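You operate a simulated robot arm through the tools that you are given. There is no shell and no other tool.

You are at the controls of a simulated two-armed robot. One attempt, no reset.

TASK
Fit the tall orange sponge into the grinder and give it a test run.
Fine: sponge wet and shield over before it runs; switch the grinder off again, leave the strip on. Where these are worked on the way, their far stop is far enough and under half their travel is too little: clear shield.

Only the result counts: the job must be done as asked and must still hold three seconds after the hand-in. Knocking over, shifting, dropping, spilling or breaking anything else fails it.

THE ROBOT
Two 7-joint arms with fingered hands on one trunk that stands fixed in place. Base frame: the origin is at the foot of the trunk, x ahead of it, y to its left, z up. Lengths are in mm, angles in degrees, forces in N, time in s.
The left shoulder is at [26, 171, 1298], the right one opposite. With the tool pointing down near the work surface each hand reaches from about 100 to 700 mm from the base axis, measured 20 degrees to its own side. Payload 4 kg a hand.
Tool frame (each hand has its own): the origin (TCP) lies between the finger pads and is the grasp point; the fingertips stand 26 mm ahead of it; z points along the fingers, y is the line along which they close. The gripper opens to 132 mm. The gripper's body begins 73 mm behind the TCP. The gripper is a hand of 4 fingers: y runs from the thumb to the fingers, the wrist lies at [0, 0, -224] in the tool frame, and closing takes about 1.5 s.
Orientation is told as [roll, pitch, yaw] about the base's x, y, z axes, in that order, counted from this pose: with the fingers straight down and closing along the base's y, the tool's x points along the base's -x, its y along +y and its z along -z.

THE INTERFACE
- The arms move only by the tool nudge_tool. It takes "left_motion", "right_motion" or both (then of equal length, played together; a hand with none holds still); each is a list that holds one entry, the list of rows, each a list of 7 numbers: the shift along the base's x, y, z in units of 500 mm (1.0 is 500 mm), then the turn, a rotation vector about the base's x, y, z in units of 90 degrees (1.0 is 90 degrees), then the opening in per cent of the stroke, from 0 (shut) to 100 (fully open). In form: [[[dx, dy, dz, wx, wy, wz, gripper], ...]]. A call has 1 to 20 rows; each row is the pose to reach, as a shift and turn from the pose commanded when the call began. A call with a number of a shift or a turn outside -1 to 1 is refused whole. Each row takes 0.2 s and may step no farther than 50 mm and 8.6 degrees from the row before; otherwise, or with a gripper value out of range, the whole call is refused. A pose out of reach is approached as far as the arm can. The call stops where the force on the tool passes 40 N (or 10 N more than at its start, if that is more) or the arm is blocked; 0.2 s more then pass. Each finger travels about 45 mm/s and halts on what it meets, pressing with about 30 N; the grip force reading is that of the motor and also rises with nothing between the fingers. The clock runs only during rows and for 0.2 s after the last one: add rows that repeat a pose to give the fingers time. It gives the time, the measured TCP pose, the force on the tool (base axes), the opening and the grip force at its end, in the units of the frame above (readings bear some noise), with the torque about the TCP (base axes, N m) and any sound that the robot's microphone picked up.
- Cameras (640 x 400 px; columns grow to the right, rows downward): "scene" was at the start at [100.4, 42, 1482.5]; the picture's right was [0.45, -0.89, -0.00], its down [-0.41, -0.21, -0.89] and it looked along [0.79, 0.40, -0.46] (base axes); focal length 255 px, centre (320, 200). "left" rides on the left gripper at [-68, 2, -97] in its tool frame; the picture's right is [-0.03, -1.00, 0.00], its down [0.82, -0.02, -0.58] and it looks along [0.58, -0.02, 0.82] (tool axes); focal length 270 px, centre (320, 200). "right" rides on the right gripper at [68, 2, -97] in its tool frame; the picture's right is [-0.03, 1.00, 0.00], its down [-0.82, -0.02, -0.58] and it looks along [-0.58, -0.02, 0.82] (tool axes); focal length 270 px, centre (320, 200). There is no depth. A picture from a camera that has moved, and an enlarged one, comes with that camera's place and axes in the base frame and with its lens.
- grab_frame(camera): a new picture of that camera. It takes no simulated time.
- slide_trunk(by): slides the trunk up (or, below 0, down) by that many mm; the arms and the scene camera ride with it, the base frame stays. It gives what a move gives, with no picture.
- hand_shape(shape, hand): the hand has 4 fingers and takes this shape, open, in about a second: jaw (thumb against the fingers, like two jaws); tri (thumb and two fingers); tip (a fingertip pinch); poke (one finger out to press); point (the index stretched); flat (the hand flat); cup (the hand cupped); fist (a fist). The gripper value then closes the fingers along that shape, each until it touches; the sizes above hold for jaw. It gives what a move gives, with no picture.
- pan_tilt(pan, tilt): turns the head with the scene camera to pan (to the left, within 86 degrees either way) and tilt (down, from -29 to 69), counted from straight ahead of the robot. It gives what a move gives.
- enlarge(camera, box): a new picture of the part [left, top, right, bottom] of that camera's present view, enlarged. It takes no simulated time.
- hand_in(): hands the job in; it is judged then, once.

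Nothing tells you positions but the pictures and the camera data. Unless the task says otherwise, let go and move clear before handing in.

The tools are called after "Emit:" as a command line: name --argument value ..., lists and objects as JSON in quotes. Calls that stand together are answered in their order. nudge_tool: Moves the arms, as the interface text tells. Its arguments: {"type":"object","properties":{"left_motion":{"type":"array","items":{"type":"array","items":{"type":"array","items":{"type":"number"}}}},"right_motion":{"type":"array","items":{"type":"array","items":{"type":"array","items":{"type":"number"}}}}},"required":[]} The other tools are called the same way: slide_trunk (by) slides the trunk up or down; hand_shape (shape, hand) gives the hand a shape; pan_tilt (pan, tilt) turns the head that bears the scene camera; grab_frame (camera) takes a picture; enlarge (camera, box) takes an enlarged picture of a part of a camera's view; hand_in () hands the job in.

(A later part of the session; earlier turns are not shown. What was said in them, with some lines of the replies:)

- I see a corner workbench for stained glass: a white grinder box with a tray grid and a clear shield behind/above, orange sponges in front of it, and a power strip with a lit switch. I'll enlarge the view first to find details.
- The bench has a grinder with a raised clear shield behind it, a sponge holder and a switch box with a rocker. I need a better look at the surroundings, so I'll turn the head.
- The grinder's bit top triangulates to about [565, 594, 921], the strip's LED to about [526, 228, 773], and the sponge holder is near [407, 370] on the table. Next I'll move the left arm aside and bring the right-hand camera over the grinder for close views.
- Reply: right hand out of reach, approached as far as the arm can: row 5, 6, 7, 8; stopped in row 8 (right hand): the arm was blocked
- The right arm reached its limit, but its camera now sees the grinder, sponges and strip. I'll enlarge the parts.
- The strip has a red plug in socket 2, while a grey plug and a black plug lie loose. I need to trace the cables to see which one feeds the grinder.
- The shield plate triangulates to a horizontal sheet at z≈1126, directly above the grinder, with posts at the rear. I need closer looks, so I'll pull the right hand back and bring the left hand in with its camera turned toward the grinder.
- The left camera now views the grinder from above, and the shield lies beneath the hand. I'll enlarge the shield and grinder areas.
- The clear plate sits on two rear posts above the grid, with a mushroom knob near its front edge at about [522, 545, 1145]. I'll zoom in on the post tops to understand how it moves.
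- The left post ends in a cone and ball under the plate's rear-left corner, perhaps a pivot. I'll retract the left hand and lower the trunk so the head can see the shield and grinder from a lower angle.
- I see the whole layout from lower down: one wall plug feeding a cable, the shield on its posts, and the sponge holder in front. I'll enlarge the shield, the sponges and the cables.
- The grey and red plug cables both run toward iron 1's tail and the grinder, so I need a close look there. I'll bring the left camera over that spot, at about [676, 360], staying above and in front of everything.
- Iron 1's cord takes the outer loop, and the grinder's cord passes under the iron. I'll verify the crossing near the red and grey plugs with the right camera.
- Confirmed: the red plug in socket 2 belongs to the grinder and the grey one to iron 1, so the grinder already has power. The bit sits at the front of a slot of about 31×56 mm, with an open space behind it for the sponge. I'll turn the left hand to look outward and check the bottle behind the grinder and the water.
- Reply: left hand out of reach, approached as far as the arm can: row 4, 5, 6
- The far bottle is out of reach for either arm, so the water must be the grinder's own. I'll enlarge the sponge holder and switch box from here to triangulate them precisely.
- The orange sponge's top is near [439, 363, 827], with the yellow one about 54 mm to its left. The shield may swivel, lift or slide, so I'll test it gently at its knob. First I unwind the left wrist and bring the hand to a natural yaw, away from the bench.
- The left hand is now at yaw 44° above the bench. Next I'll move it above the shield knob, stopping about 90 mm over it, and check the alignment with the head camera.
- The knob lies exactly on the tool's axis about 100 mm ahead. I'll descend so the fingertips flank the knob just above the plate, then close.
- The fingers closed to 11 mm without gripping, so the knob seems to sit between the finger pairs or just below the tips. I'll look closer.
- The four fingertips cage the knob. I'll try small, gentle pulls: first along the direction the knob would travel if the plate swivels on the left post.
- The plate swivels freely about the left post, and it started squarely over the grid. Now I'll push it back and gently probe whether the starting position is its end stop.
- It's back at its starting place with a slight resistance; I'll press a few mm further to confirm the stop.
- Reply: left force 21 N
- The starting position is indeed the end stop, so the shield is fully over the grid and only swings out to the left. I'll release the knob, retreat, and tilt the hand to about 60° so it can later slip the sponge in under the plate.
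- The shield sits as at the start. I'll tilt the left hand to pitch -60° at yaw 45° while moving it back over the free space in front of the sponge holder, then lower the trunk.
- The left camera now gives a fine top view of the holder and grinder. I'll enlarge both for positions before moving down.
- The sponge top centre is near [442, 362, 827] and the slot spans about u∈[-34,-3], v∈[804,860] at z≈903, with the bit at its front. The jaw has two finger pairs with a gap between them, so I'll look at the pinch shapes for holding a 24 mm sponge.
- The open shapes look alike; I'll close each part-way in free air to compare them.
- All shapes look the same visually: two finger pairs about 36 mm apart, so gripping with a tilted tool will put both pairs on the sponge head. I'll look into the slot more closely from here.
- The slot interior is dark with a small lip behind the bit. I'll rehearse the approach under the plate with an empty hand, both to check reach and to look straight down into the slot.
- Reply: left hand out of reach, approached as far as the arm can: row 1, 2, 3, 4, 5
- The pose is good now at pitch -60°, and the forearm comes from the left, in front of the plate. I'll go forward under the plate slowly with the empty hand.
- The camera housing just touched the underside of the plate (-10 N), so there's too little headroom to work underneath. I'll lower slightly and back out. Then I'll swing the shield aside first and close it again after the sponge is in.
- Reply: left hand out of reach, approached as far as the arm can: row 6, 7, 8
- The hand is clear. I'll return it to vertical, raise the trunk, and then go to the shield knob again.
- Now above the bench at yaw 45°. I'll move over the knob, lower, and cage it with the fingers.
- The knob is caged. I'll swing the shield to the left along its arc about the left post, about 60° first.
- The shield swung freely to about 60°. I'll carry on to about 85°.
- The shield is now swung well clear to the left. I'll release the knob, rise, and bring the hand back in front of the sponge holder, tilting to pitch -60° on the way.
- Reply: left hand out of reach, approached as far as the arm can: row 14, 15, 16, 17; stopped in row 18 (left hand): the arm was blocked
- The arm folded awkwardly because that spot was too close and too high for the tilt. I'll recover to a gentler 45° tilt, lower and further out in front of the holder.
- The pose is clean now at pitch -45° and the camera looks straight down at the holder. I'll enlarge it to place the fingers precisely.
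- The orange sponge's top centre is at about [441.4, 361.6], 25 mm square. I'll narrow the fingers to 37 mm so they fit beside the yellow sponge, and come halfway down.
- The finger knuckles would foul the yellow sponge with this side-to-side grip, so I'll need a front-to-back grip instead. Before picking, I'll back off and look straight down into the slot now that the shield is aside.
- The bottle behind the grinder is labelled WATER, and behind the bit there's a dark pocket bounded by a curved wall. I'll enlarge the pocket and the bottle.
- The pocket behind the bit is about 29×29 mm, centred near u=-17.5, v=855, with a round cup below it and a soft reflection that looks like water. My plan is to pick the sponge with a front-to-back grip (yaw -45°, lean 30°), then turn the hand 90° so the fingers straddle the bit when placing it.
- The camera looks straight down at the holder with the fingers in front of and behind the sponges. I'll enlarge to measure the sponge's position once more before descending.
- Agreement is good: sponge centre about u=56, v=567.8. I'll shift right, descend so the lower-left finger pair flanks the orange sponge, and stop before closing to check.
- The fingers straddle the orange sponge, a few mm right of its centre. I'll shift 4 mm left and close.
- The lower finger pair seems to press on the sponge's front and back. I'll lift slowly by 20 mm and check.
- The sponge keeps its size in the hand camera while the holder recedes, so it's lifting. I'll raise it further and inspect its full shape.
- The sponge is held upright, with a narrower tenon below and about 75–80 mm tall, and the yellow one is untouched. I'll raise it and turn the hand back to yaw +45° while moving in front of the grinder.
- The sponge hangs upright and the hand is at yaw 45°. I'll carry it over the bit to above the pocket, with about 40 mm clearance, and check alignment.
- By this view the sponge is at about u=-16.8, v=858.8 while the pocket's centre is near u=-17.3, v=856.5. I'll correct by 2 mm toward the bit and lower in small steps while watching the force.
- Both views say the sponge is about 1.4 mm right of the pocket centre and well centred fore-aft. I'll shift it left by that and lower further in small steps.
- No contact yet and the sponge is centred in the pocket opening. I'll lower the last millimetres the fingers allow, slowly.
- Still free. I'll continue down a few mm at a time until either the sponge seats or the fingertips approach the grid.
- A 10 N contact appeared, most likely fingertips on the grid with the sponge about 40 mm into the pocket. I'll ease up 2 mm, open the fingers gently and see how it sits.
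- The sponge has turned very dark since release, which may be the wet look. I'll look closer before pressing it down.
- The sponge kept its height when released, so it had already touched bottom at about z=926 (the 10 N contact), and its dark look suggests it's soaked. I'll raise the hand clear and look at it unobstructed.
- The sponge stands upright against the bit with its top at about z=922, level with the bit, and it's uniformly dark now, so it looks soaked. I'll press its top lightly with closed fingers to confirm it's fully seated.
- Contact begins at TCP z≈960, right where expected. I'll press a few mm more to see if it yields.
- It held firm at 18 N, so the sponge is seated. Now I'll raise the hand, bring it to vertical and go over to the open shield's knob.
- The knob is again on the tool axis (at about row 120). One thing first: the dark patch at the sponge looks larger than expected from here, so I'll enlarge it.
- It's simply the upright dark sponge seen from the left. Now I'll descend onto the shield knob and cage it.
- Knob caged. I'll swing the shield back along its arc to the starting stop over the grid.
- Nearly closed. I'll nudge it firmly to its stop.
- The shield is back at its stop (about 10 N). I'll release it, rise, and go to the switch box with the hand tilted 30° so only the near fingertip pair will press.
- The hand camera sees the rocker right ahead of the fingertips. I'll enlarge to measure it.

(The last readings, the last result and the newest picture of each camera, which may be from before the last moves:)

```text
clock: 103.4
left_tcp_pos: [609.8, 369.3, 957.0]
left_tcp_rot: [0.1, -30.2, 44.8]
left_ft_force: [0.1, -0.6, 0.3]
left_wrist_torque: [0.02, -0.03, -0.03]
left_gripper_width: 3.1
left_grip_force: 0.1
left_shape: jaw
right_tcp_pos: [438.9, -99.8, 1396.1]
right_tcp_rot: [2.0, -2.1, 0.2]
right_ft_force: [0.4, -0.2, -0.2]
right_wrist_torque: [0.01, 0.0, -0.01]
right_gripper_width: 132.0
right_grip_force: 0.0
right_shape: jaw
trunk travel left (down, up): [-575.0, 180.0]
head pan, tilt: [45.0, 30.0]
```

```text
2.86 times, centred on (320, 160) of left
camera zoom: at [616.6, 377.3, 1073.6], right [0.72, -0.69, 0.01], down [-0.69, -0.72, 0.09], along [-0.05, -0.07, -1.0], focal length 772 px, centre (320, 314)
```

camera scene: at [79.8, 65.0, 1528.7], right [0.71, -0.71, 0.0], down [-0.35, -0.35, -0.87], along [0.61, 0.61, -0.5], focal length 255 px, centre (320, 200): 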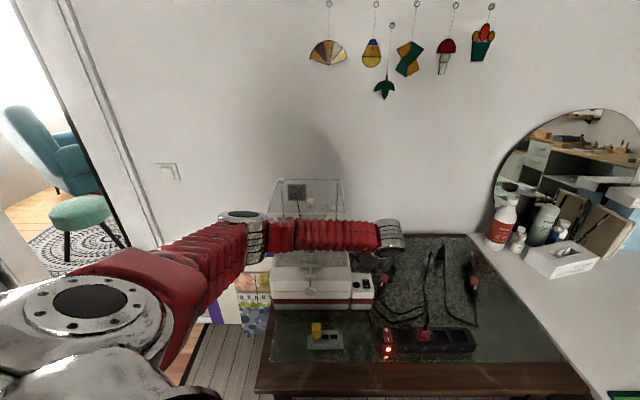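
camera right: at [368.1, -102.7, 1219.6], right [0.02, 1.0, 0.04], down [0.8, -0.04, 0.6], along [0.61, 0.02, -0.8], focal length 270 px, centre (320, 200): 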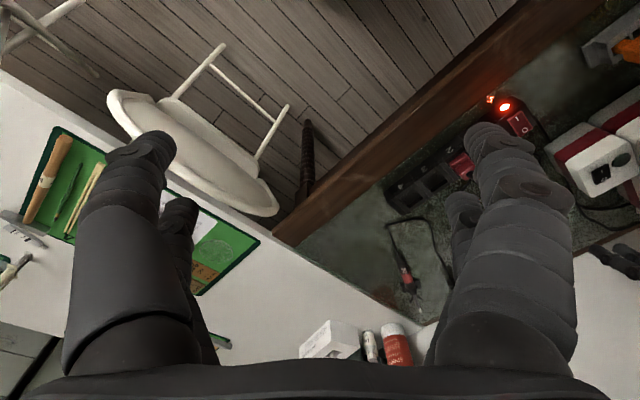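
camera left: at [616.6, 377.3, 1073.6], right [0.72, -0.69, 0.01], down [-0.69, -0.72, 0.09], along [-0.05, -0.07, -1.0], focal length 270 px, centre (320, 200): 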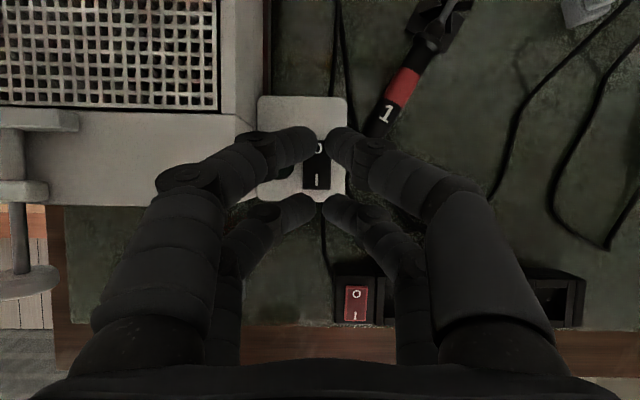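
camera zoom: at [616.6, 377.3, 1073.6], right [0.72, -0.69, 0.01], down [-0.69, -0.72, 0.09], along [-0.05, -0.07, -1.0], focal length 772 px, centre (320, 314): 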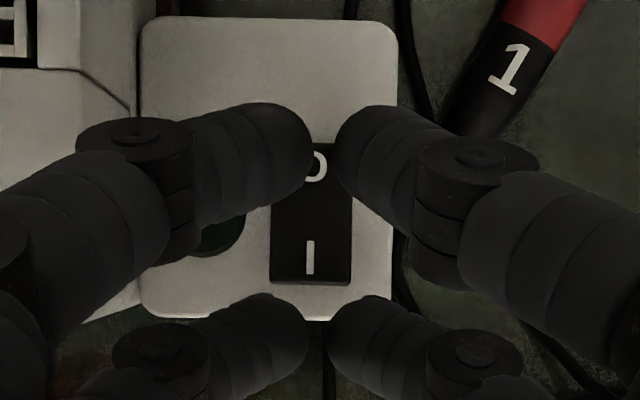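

The rocker spans u 159–183, v 692–732, with "I" at the near end (v≈699). I'll align the near fingertips over the "I" end and come down to just above it.

Emit:
nudge_tool --left_motion '[[[0.0142, 0.0114, -0.02, 0, 0, 0, 2], [0.0142, 0.0114, -0.06, 0, 0, 0, 2], [0.0142, 0.0114, -0.1, 0, 0, 0, 2], [0.0142, 0.0114, -0.114, 0, 0, 0, 2]]]'

Emit:
enlarge --camera "left" --box '[250, 90, 390, 230]'

Emit:
enlarge --camera "scene" --box '[320, 230, 420, 310]'

```text
clock: 104.4
left_tcp_pos: [615.3, 375.8, 901.5]
left_tcp_rot: [0.1, -30.3, 45.0]
left_ft_force: [-0.7, 0.5, 0.2]
left_wrist_torque: [0.0, -0.02, -0.02]
left_gripper_width: 3.0
left_grip_force: 0.0
left_shape: jaw
right_tcp_pos: [438.7, -100.3, 1396.0]
right_tcp_rot: [2.1, -2.1, 0.3]
right_ft_force: [-0.8, 0.0, 0.0]
right_wrist_torque: [0.0, -0.03, -0.02]
right_gripper_width: 132.0
right_grip_force: 0.1
right_shape: jaw
trunk travel left (down, up): [-575.0, 180.0]
head pan, tilt: [45.0, 30.0]
```

```text
2.86 times, centred on (320, 160) of left
camera zoom: at [623.8, 382.9, 1017.7], right [0.72, -0.69, 0.01], down [-0.69, -0.72, 0.09], along [-0.05, -0.07, -1.0], focal length 772 px, centre (320, 314)
```

zoom: 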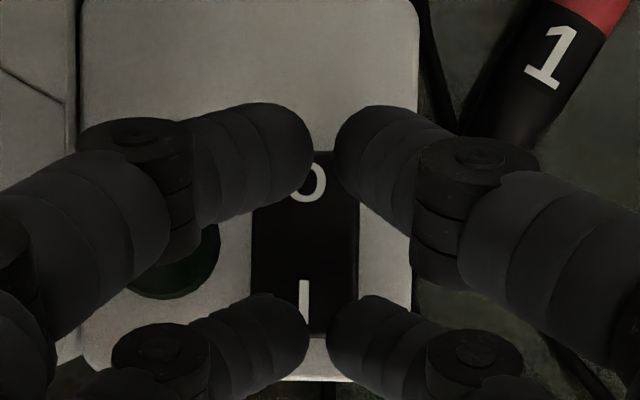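

```text
5.00 times, centred on (370, 270) of scene
camera zoom: at [79.3, 65.0, 1528.7], right [0.71, -0.71, 0.0], down [-0.35, -0.35, -0.87], along [0.61, 0.61, -0.5], focal length 1276 px, centre (70, -150)
```

zoom: 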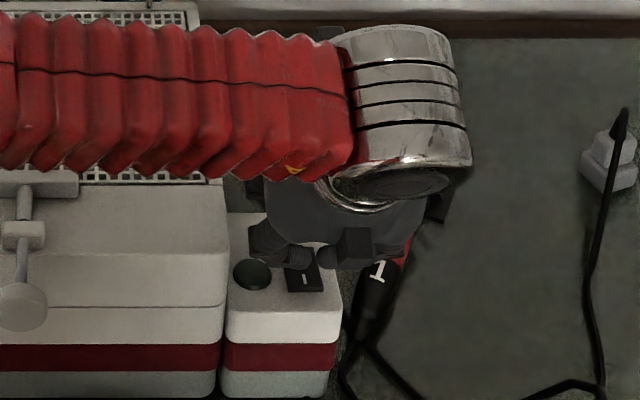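

The fingertips are near the rocker's front edge; I'll shift 5 mm forward and lower in 2 mm steps until it clicks, watching force and sound.

Emit:
nudge_tool --left_motion '[[[0.005, 0.0092, 0, 0, 0, 0, 2], [0.005, 0.0092, -0.01, 0, 0, 0, 2], [0.005, 0.0092, -0.016, 0, 0, 0, 2], [0.005, 0.0092, -0.02, 0, 0, 0, 2]]]'

Emit:
nudge_tool --left_motion '[[[0, 0, -0.004, 0, 0, 0, 2], [0, 0, -0.008, 0, 0, 0, 2]]]'

```text
clock: 105.4
left_tcp_pos: [618.8, 379.4, 891.4]
left_tcp_rot: [0.1, -30.1, 45.0]
left_ft_force: [0.3, -0.1, -0.4]
left_wrist_torque: [0.0, -0.01, 0.0]
left_gripper_width: 2.7
left_grip_force: 0.1
left_shape: jaw
right_tcp_pos: [438.6, -100.2, 1395.0]
right_tcp_rot: [2.1, -2.1, 0.1]
right_ft_force: [-0.4, 0.2, -0.3]
right_wrist_torque: [-0.01, 0.0, 0.0]
right_gripper_width: 132.2
right_grip_force: 0.0
right_shape: jaw
trunk travel left (down, up): [-575.0, 180.0]
head pan, tilt: [45.0, 30.0]
```

```text
clock: 106.0
left_tcp_pos: [619.6, 379.7, 885.9]
left_tcp_rot: [0.1, -30.2, 45.0]
left_ft_force: [0.4, -1.3, 0.2]
left_wrist_torque: [-0.01, -0.02, -0.04]
left_gripper_width: 2.8
left_grip_force: 0.0
left_shape: jaw
right_tcp_pos: [439.9, -99.5, 1396.0]
right_tcp_rot: [2.0, -2.1, 0.2]
right_ft_force: [1.3, 0.3, 0.0]
right_wrist_torque: [0.04, -0.02, -0.02]
right_gripper_width: 132.1
right_grip_force: 0.1
right_shape: jaw
trunk travel left (down, up): [-575.0, 180.0]
head pan, tilt: [45.0, 30.0]
```

No contact yet at 886; I'll keep going in 2 mm steps.

Emit:
nudge_tool --left_motion '[[[0, 0, -0.004, 0, 0, 0, 2], [0, 0, -0.008, 0, 0, 0, 2]]]'

Emit:
nudge_tool --left_motion '[[[0, 0, -0.003, 0, 0, 0, 2], [0, 0, -0.006, 0, 0, 0, 2]]]'

Emit:
enlarge --camera "left" --box '[250, 90, 390, 230]'

```text
clock: 106.6
left_tcp_pos: [618.6, 379.7, 882.0]
left_tcp_rot: [0.1, -30.1, 45.1]
left_ft_force: [-0.1, -0.3, -0.6]
left_wrist_torque: [-0.01, 0.0, 0.0]
left_gripper_width: 2.6
left_grip_force: 0.0
left_shape: jaw
right_tcp_pos: [439.0, -99.9, 1395.4]
right_tcp_rot: [2.1, -2.0, 0.2]
right_ft_force: [0.0, -0.7, 0.0]
right_wrist_torque: [-0.01, 0.0, 0.0]
right_gripper_width: 132.0
right_grip_force: 0.1
right_shape: jaw
trunk travel left (down, up): [-575.0, 180.0]
head pan, tilt: [45.0, 30.0]
```

```text
clock: 107.2
left_tcp_pos: [618.5, 379.2, 880.8]
left_tcp_rot: [0.0, -30.3, 45.1]
left_ft_force: [-0.5, 0.1, 6.9]
left_wrist_torque: [-0.04, 0.07, 0.03]
left_gripper_width: 3.1
left_grip_force: 0.1
left_shape: jaw
right_tcp_pos: [438.5, -101.3, 1396.6]
right_tcp_rot: [2.2, -2.1, 0.2]
right_ft_force: [0.8, 0.1, -0.2]
right_wrist_torque: [0.01, 0.01, 0.01]
right_gripper_width: 131.8
right_grip_force: 0.0
right_shape: jaw
trunk travel left (down, up): [-575.0, 180.0]
head pan, tilt: [45.0, 30.0]
```

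```text
2.86 times, centred on (320, 160) of left
camera zoom: at [626.0, 387.4, 998.1], right [0.72, -0.69, 0.01], down [-0.69, -0.72, 0.09], along [-0.05, -0.07, -1.0], focal length 772 px, centre (320, 314)
```

zoom: 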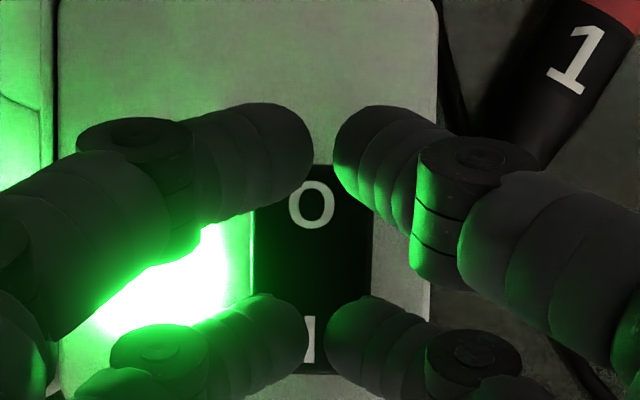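

The green lamp lit, so the grinder is on. I'll lift the finger and let it run for a couple of seconds while checking for sound and that the sponge and bit look right.

Emit:
nudge_tool --left_motion '[[[0, 0, 0.012, 0, 0, 0, 2], [0, 0, 0.03, 0, 0, 0, 2], [0, 0, 0.05, 0, 0, 0, 2], [0, 0, 0.05, 0, 0, 0, 2], [0, 0, 0.05, 0, 0, 0, 2], [0, 0, 0.05, 0, 0, 0, 2], [0, 0, 0.05, 0, 0, 0, 2], [0, 0, 0.05, 0, 0, 0, 2], [0, 0, 0.05, 0, 0, 0, 2], [0, 0, 0.05, 0, 0, 0, 2]]]'

Emit:
enlarge --camera "scene" --box '[250, 170, 400, 310]'

Emit:
grab_frame --camera "left"

```text
clock: 109.4
left_tcp_pos: [618.5, 380.2, 904.3]
left_tcp_rot: [0.2, -30.2, 45.0]
left_ft_force: [0.4, -0.4, 0.1]
left_wrist_torque: [0.02, -0.02, -0.02]
left_gripper_width: 2.8
left_grip_force: 0.1
left_shape: jaw
right_tcp_pos: [439.2, -100.4, 1395.6]
right_tcp_rot: [2.1, -2.0, 0.2]
right_ft_force: [-0.4, 0.2, -1.0]
right_wrist_torque: [-0.04, -0.01, 0.02]
right_gripper_width: 131.9
right_grip_force: 0.1
right_shape: jaw
trunk travel left (down, up): [-575.0, 180.0]
head pan, tilt: [45.0, 30.0]
```

```text
2.86 times, centred on (325, 240) of scene
camera zoom: at [79.3, 65.0, 1528.7], right [0.71, -0.71, 0.0], down [-0.35, -0.35, -0.87], along [0.61, 0.61, -0.5], focal length 729 px, centre (306, 86)
```

zoom: 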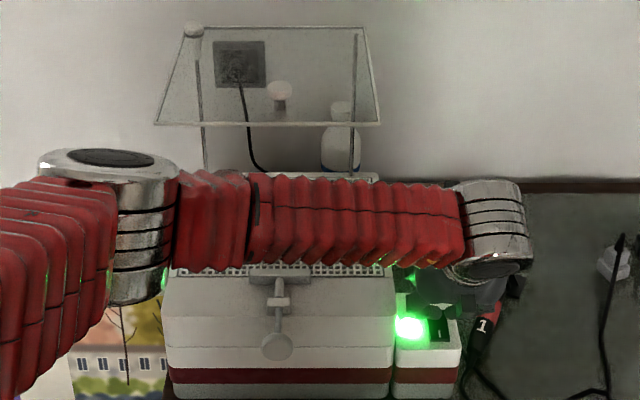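

```text
taken
camera left: at [626.1, 387.6, 1021.6], right [0.72, -0.69, 0.01], down [-0.69, -0.72, 0.09], along [-0.05, -0.07, -1.0], focal length 270 px, centre (320, 200)
```

left: 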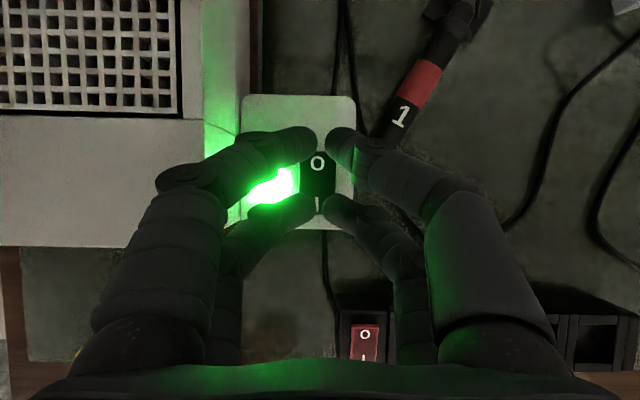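

The lamp stays lit with no fault, but no sound has been reported. I'll draw the hand back a little to view the bit and check whether it's turning.

Emit:
nudge_tool --left_motion '[[[-0.03, -0.05, 0.03, 0, 0, 0, 2], [-0.08, -0.11, 0.05, 0, 0, 0, 2], [-0.13, -0.17, 0.07, 0, 0, 0, 2], [-0.18, -0.23, 0.08, 0, 0, 0, 2]]]'

Emit:
enlarge --camera "scene" --box '[290, 215, 350, 265]'

Emit:
grab_frame --camera "scene"

```text
clock: 110.4
left_tcp_pos: [529.2, 265.4, 944.2]
left_tcp_rot: [0.1, -30.2, 45.1]
left_ft_force: [0.0, -0.1, 0.6]
left_wrist_torque: [0.01, 0.06, 0.0]
left_gripper_width: 2.9
left_grip_force: 0.1
left_shape: jaw
right_tcp_pos: [439.0, -101.1, 1396.7]
right_tcp_rot: [2.2, -2.1, 0.3]
right_ft_force: [0.8, -0.7, 0.5]
right_wrist_torque: [0.01, -0.02, 0.0]
right_gripper_width: 131.9
right_grip_force: 0.0
right_shape: jaw
trunk travel left (down, up): [-575.0, 180.0]
head pan, tilt: [45.0, 30.0]
```

```text
8.00 times, centred on (320, 240) of scene
camera zoom: at [78.9, 64.5, 1528.7], right [0.71, -0.71, 0.0], down [-0.35, -0.35, -0.87], along [0.61, 0.61, -0.5], focal length 2042 px, centre (320, -120)
```

zoom: 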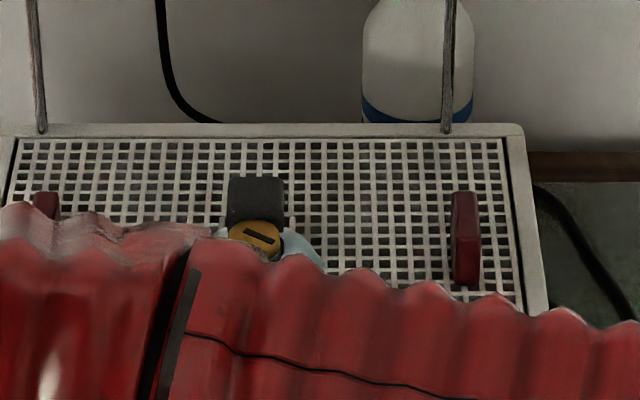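

```text
taken
camera scene: at [78.9, 64.5, 1528.7], right [0.71, -0.71, 0.0], down [-0.35, -0.35, -0.87], along [0.61, 0.61, -0.5], focal length 255 px, centre (320, 200)
```

scene: 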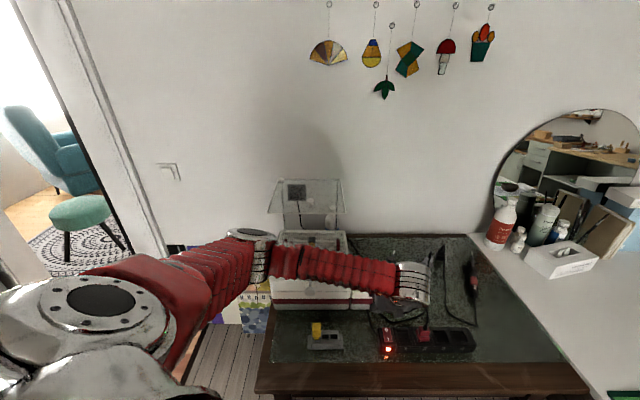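

The bit's slot has turned and there's a bluish water mist around it, so the grinder is running wet. I'll take one closer look, then return to switch it off.

Emit:
enlarge --camera "scene" --box '[300, 230, 340, 255]'

Emit:
nudge_tool --left_motion '[[[0.05, 0.06, 0, 0, 0, 0, 2], [0.1, 0.12, 0, 0, 0, 0, 2], [0.15, 0.18, 0, 0, 0, 0, 2], [0.21, 0.26, -0.02, 0, 0, 0, 2], [0.216, 0.267, -0.07, 0, 0, 0, 2]]]'

Emit:
enlarge --camera "left" --box '[250, 90, 390, 230]'

```text
16.00 times, centred on (320, 242) of scene
camera zoom: at [78.9, 64.5, 1528.7], right [0.71, -0.71, 0.0], down [-0.35, -0.35, -0.87], along [0.61, 0.61, -0.5], focal length 4083 px, centre (320, -480)
```

zoom: 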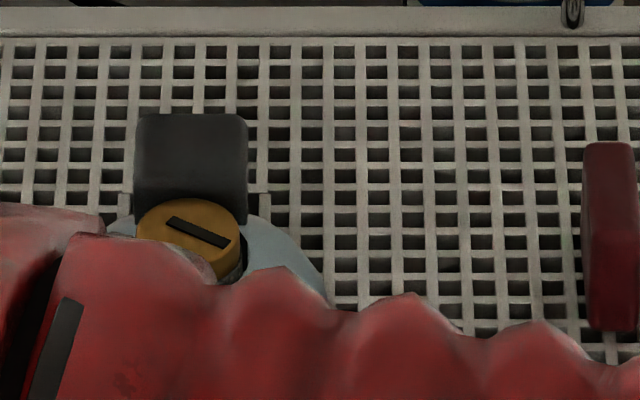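

```text
refused: row 4 steps farther than a row can; nothing moved
```

```text
2.86 times, centred on (320, 160) of left
camera zoom: at [535.8, 271.8, 1061.9], right [0.72, -0.69, 0.01], down [-0.69, -0.72, 0.09], along [-0.05, -0.07, -1.0], focal length 772 px, centre (320, 314)
```

zoom: 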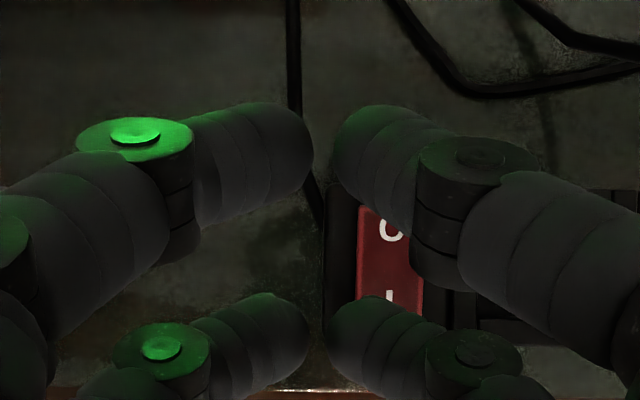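

The grinder is running properly. The last move was refused for step size, so I'll redo it in smaller steps, going above the "0" end of the rocker (v≈725).

Emit:
nudge_tool --left_motion '[[[0.043, 0.053, 0, 0, 0, 0, 2], [0.087, 0.106, 0, 0, 0, 0, 2], [0.13, 0.159, -0.01, 0, 0, 0, 2], [0.174, 0.212, -0.02, 0, 0, 0, 2], [0.217, 0.2654, -0.04, 0, 0, 0, 2], [0.217, 0.2654, -0.08, 0, 0, 0, 2], [0.217, 0.2654, -0.09, 0, 0, 0, 2]]]'

Emit:
enlarge --camera "left" --box '[250, 90, 390, 230]'

```text
clock: 112.0
left_tcp_pos: [637.3, 399.0, 900.1]
left_tcp_rot: [0.1, -30.2, 45.0]
left_ft_force: [-0.2, 0.0, 0.5]
left_wrist_torque: [0.01, 0.02, 0.0]
left_gripper_width: 2.8
left_grip_force: 0.0
left_shape: jaw
right_tcp_pos: [439.7, -100.3, 1395.5]
right_tcp_rot: [2.1, -2.1, 0.2]
right_ft_force: [0.4, -0.4, -0.7]
right_wrist_torque: [-0.02, 0.01, 0.01]
right_gripper_width: 131.7
right_grip_force: 0.0
right_shape: jaw
trunk travel left (down, up): [-575.0, 180.0]
head pan, tilt: [45.0, 30.0]
```

```text
2.86 times, centred on (320, 160) of left
camera zoom: at [644.5, 405.6, 1016.5], right [0.72, -0.69, 0.01], down [-0.69, -0.72, 0.09], along [-0.05, -0.07, -1.0], focal length 772 px, centre (320, 314)
```

zoom: 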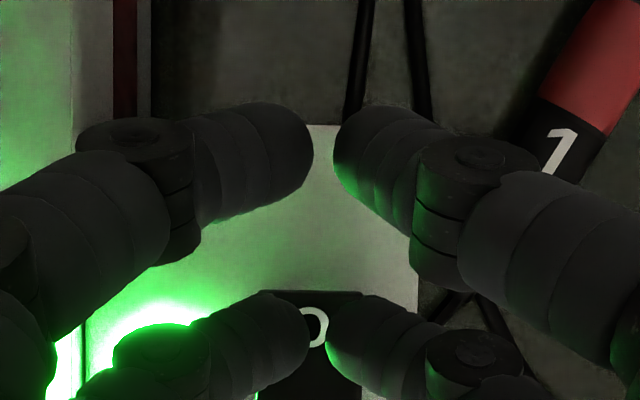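

Fingertips are over the "0" end. I'll lower in small steps until it clicks off.

Emit:
nudge_tool --left_motion '[[[0.003, 0.003, -0.01, 0, 0, 0, 2], [0.003, 0.003, -0.02, 0, 0, 0, 2], [0.003, 0.003, -0.028, 0, 0, 0, 2], [0.003, 0.003, -0.034, 0, 0, 0, 2]]]'

Emit:
enlarge --camera "left" --box '[250, 90, 390, 230]'

```text
clock: 113.0
left_tcp_pos: [638.8, 399.3, 881.2]
left_tcp_rot: [0.1, -30.2, 45.1]
left_ft_force: [0.6, -0.1, 0.3]
left_wrist_torque: [-0.01, 0.02, -0.02]
left_gripper_width: 2.8
left_grip_force: 0.1
left_shape: jaw
right_tcp_pos: [438.8, -100.2, 1396.9]
right_tcp_rot: [2.1, -2.0, 0.2]
right_ft_force: [-0.4, 0.9, 0.4]
right_wrist_torque: [0.04, 0.0, 0.01]
right_gripper_width: 132.0
right_grip_force: 0.0
right_shape: jaw
trunk travel left (down, up): [-575.0, 180.0]
head pan, tilt: [45.0, 30.0]
```

```text
2.86 times, centred on (320, 160) of left
camera zoom: at [646.2, 406.8, 999.1], right [0.72, -0.69, 0.01], down [-0.69, -0.72, 0.09], along [-0.05, -0.07, -1.0], focal length 772 px, centre (320, 314)
```

zoom: 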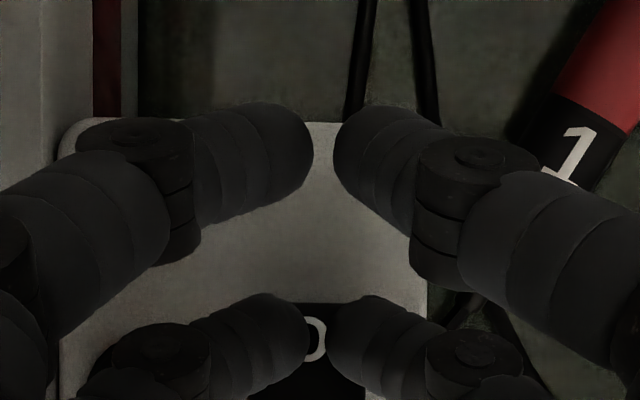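

The green lamp went out, so the grinder is off. I'll lift and retreat fully, then check the whole scene.

Emit:
nudge_tool --left_motion '[[[0, 0, 0.04, 0, 0, 0, 2], [0, 0, 0.1, 0, 0, 0, 2], [-0.05, -0.05, 0.14, 0, 0, 0, 10], [-0.11, -0.11, 0.18, 0, 0, 0, 20], [-0.17, -0.17, 0.22, -0.05, 0.05, 0, 30], [-0.23, -0.22, 0.26, -0.1, 0.1, 0, 40], [-0.28, -0.24, 0.32, -0.15, 0.15, 0, 45], [-0.32, -0.2, 0.39, -0.2, 0.2, 0, 45], [-0.36, -0.14, 0.46, -0.2357, 0.2357, 0, 45], [-0.42, -0.08, 0.5, -0.2357, 0.2357, 0, 45], [-0.48, 0, 0.52, -0.2357, 0.2357, 0, 45]]]'

Emit:
grab_frame --camera "scene"

Emit:
enlarge --camera "scene" --box '[250, 170, 400, 310]'

Emit:
enlarge --camera "scene" --box '[290, 215, 350, 265]'

Emit:
enlarge --camera "scene" --box '[290, 300, 490, 380]'

```text
refused: row 9 steps farther than a row can; nothing moved
```

```text
taken
camera scene: at [79.4, 65.0, 1528.7], right [0.71, -0.71, 0.0], down [-0.35, -0.35, -0.87], along [0.61, 0.61, -0.5], focal length 255 px, centre (320, 200)
```

scene: 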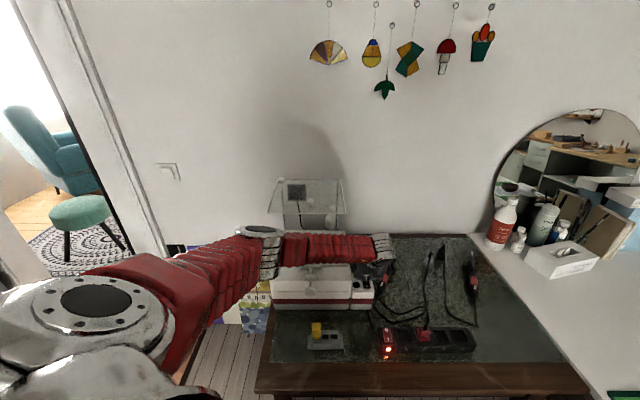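

```text
2.86 times, centred on (325, 240) of scene
camera zoom: at [79.4, 65.0, 1528.7], right [0.71, -0.71, 0.0], down [-0.35, -0.35, -0.87], along [0.61, 0.61, -0.5], focal length 729 px, centre (306, 86)
```

zoom: 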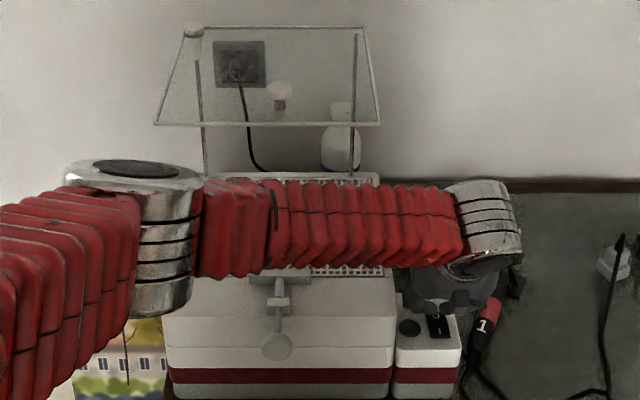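

```text
8.00 times, centred on (320, 240) of scene
camera zoom: at [79.4, 65.0, 1528.7], right [0.71, -0.71, 0.0], down [-0.35, -0.35, -0.87], along [0.61, 0.61, -0.5], focal length 2042 px, centre (320, -120)
```

zoom: 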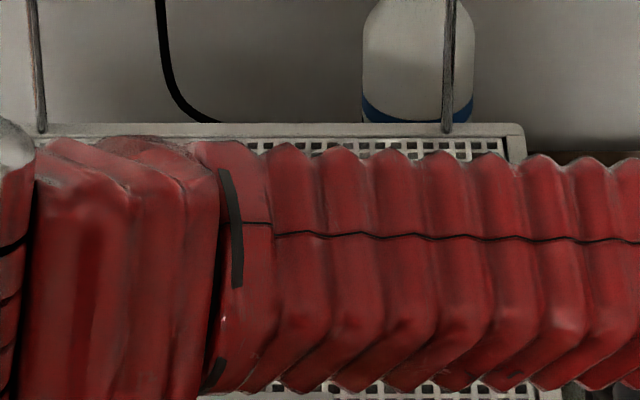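

```text
3.20 times, centred on (390, 340) of scene
camera zoom: at [79.4, 65.0, 1528.7], right [0.71, -0.71, 0.0], down [-0.35, -0.35, -0.87], along [0.61, 0.61, -0.5], focal length 817 px, centre (96, -248)
```

zoom: 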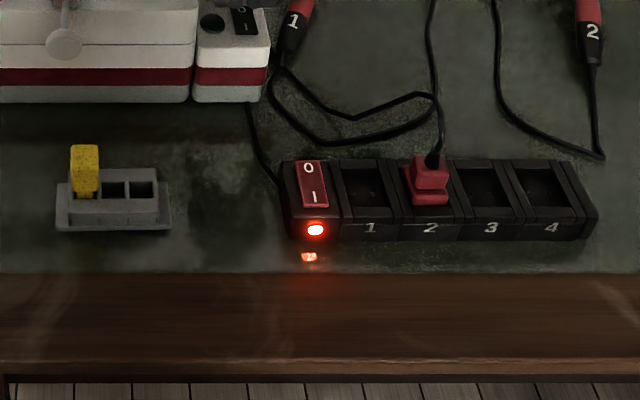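

The lamp is dark and the strip's light is on; that retreat was refused for step size. I'll redo it in smaller steps.

Emit:
nudge_tool --left_motion '[[[0, 0, 0.04, 0, 0, 0, 2], [0, 0, 0.1, 0, 0, 0, 2], [-0.04, -0.04, 0.14, 0, 0, 0, 10], [-0.09, -0.09, 0.17, 0, 0, 0, 20], [-0.14, -0.14, 0.2, -0.04, 0.04, 0, 30], [-0.19, -0.18, 0.23, -0.08, 0.08, 0, 40], [-0.24, -0.21, 0.27, -0.12, 0.12, 0, 45], [-0.29, -0.22, 0.32, -0.16, 0.16, 0, 45], [-0.34, -0.21, 0.37, -0.2, 0.2, 0, 45], [-0.39, -0.18, 0.42, -0.2357, 0.2357, 0, 45], [-0.44, -0.14, 0.46, -0.2357, 0.2357, 0, 45], [-0.49, -0.08, 0.49, -0.2357, 0.2357, 0, 45], [-0.54, -0.02, 0.51, -0.2357, 0.2357, 0, 45]]]'

Emit:
grab_frame --camera "scene"

Emit:
enlarge --camera "scene" --box '[250, 170, 400, 310]'

Emit:
enlarge --camera "scene" --box '[290, 215, 350, 265]'

```text
clock: 115.8
left_tcp_pos: [366.5, 388.7, 1139.0]
left_tcp_rot: [0.0, -0.1, 44.9]
left_ft_force: [0.2, 0.1, -0.6]
left_wrist_torque: [0.02, -0.02, -0.01]
left_gripper_width: 58.9
left_grip_force: 0.2
left_shape: jaw
right_tcp_pos: [437.9, -99.4, 1397.1]
right_tcp_rot: [1.9, -2.2, 0.2]
right_ft_force: [-0.5, -0.8, -0.3]
right_wrist_torque: [-0.04, -0.03, 0.02]
right_gripper_width: 132.0
right_grip_force: 0.0
right_shape: jaw
trunk travel left (down, up): [-575.0, 180.0]
head pan, tilt: [45.0, 30.0]
```

```text
taken
camera scene: at [77.2, 65.4, 1528.8], right [0.71, -0.71, 0.0], down [-0.35, -0.35, -0.87], along [0.61, 0.61, -0.5], focal length 255 px, centre (320, 200)
```

scene: 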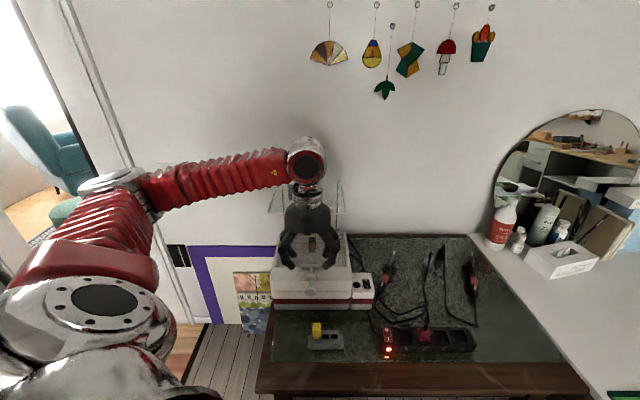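

```text
2.86 times, centred on (325, 240) of scene
camera zoom: at [77.2, 65.4, 1528.8], right [0.71, -0.71, 0.0], down [-0.35, -0.35, -0.87], along [0.61, 0.61, -0.5], focal length 729 px, centre (306, 86)
```

zoom: 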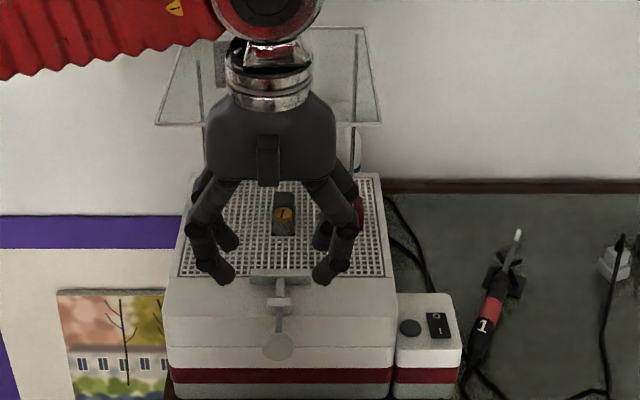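

```text
8.00 times, centred on (320, 240) of scene
camera zoom: at [77.2, 65.4, 1528.8], right [0.71, -0.71, 0.0], down [-0.35, -0.35, -0.87], along [0.61, 0.61, -0.5], focal length 2042 px, centre (320, -120)
```

zoom: 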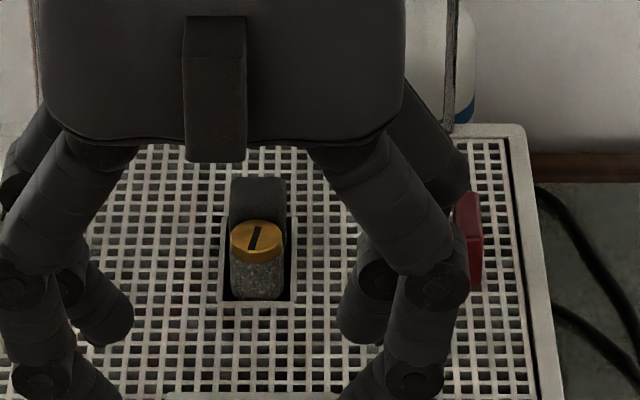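

The grinder has stopped, the sponge is in place and the mist is gone. I'll move the left hand well clear and do a last check of shield, rocker, sponge and strip.

Emit:
nudge_tool --left_motion '[[[-0.04, 0.03, 0.04, 0, 0, 0, 45], [-0.08, 0.06, 0.08, 0, 0, 0, 45], [-0.12, 0.09, 0.12, 0, 0, 0, 45], [-0.16, 0.12, 0.16, 0, 0, 0, 45], [-0.2, 0.15, 0.2, 0, 0, 0, 45], [-0.24, 0.18, 0.24, 0, 0, 0, 45], [-0.28, 0.21, 0.28, 0, 0, 0, 45]]]'

Emit:
grab_frame --camera "scene"

Emit:
enlarge --camera "scene" --box '[250, 160, 400, 320]'

Emit:
enlarge --camera "scene" --box '[300, 230, 400, 310]'

Emit:
enlarge --camera "scene" --box '[290, 300, 490, 380]'

```text
clock: 117.4
left_tcp_pos: [228.7, 493.8, 1277.5]
left_tcp_rot: [0.0, -0.2, 44.9]
left_ft_force: [0.0, -0.5, 0.5]
left_wrist_torque: [-0.02, -0.04, 0.01]
left_gripper_width: 58.9
left_grip_force: 0.0
left_shape: jaw
right_tcp_pos: [438.9, -100.4, 1397.3]
right_tcp_rot: [2.1, -2.2, 0.1]
right_ft_force: [-0.2, 0.2, -0.3]
right_wrist_torque: [0.03, -0.06, -0.02]
right_gripper_width: 131.9
right_grip_force: 0.1
right_shape: jaw
trunk travel left (down, up): [-575.0, 180.0]
head pan, tilt: [45.0, 30.0]
```

```text
taken
camera scene: at [77.5, 64.7, 1528.8], right [0.71, -0.71, 0.0], down [-0.35, -0.35, -0.87], along [0.61, 0.61, -0.5], focal length 255 px, centre (320, 200)
```

scene: 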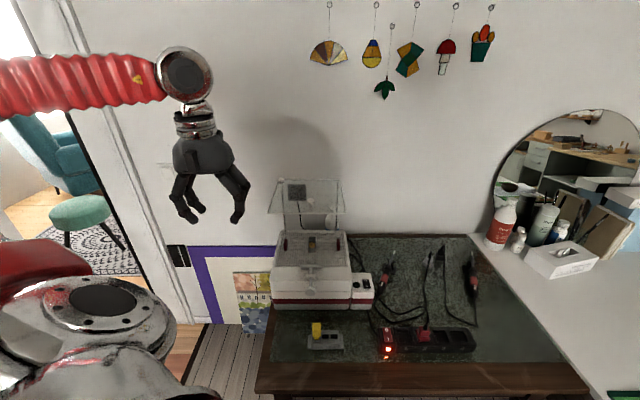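

```text
2.50 times, centred on (325, 240) of scene
camera zoom: at [77.5, 64.7, 1528.8], right [0.71, -0.71, 0.0], down [-0.35, -0.35, -0.87], along [0.61, 0.61, -0.5], focal length 638 px, centre (308, 100)
```

zoom: 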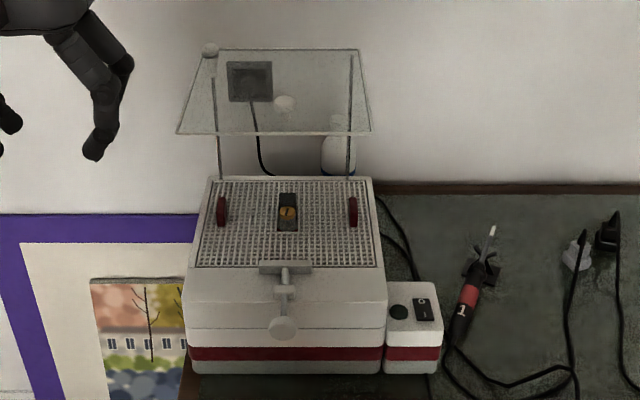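

```text
5.00 times, centred on (350, 270) of scene
camera zoom: at [77.5, 64.7, 1528.8], right [0.71, -0.71, 0.0], down [-0.35, -0.35, -0.87], along [0.61, 0.61, -0.5], focal length 1276 px, centre (170, -150)
```

zoom: 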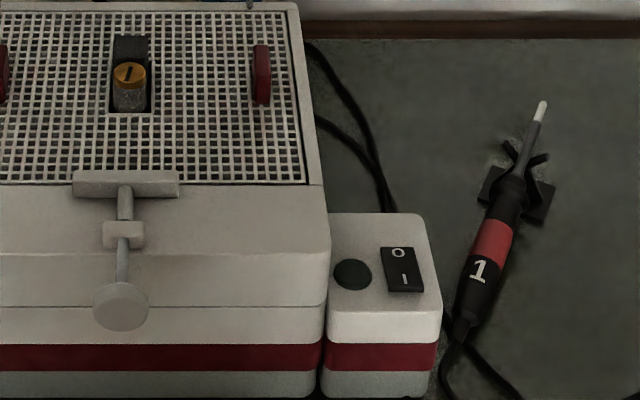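

```text
3.20 times, centred on (390, 340) of scene
camera zoom: at [77.5, 64.7, 1528.8], right [0.71, -0.71, 0.0], down [-0.35, -0.35, -0.87], along [0.61, 0.61, -0.5], focal length 817 px, centre (96, -248)
```

zoom: 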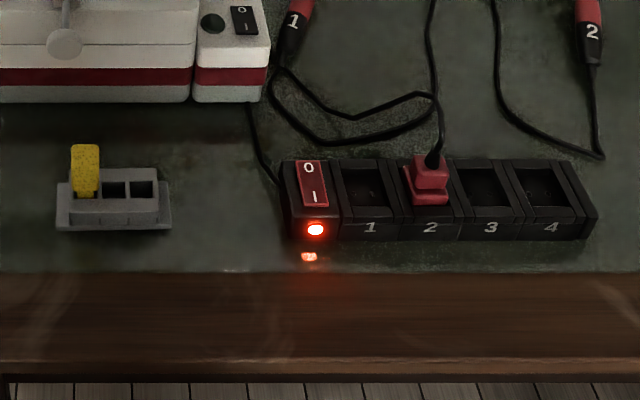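

Everything checks out. The dark, soaked sponge is seated against the bit and the shield is back over the grid at its stop. The grinder ran about six seconds and is off again with its lamp out, the strip's light is still on, and the yellow sponge and the rest look untouched. Both hands are clear, so I'm handing in.

Emit:
hand_in

```text
The job is handed in.
```

The job is handed in: the tall orange sponge is in the grinder's pocket behind the bit, and the grinder has had its test run. I haven't seen the verdict.

- **Sponge:** it sits firmly and held at an 18 N push. It turned dark as it went into the pocket, which I took to mean it was wet. The grinder then threw up a bluish mist around the bit, which fits.
- **Shield:** it started over the grid. I swung it aside to get the sponge in, then pushed it back to its stop before switching on.
- **Test run:** the grinder was on for about 6 seconds. The green lamp lit and the bit turned, but the microphone reported no sound. I switched it off again; the lamp went out and the bit stopped.
- **Strip:** still on.

The yellow sponge, cables and soldering irons looked undisturbed in the last picture. Both hands were clear of the bench when I handed in.
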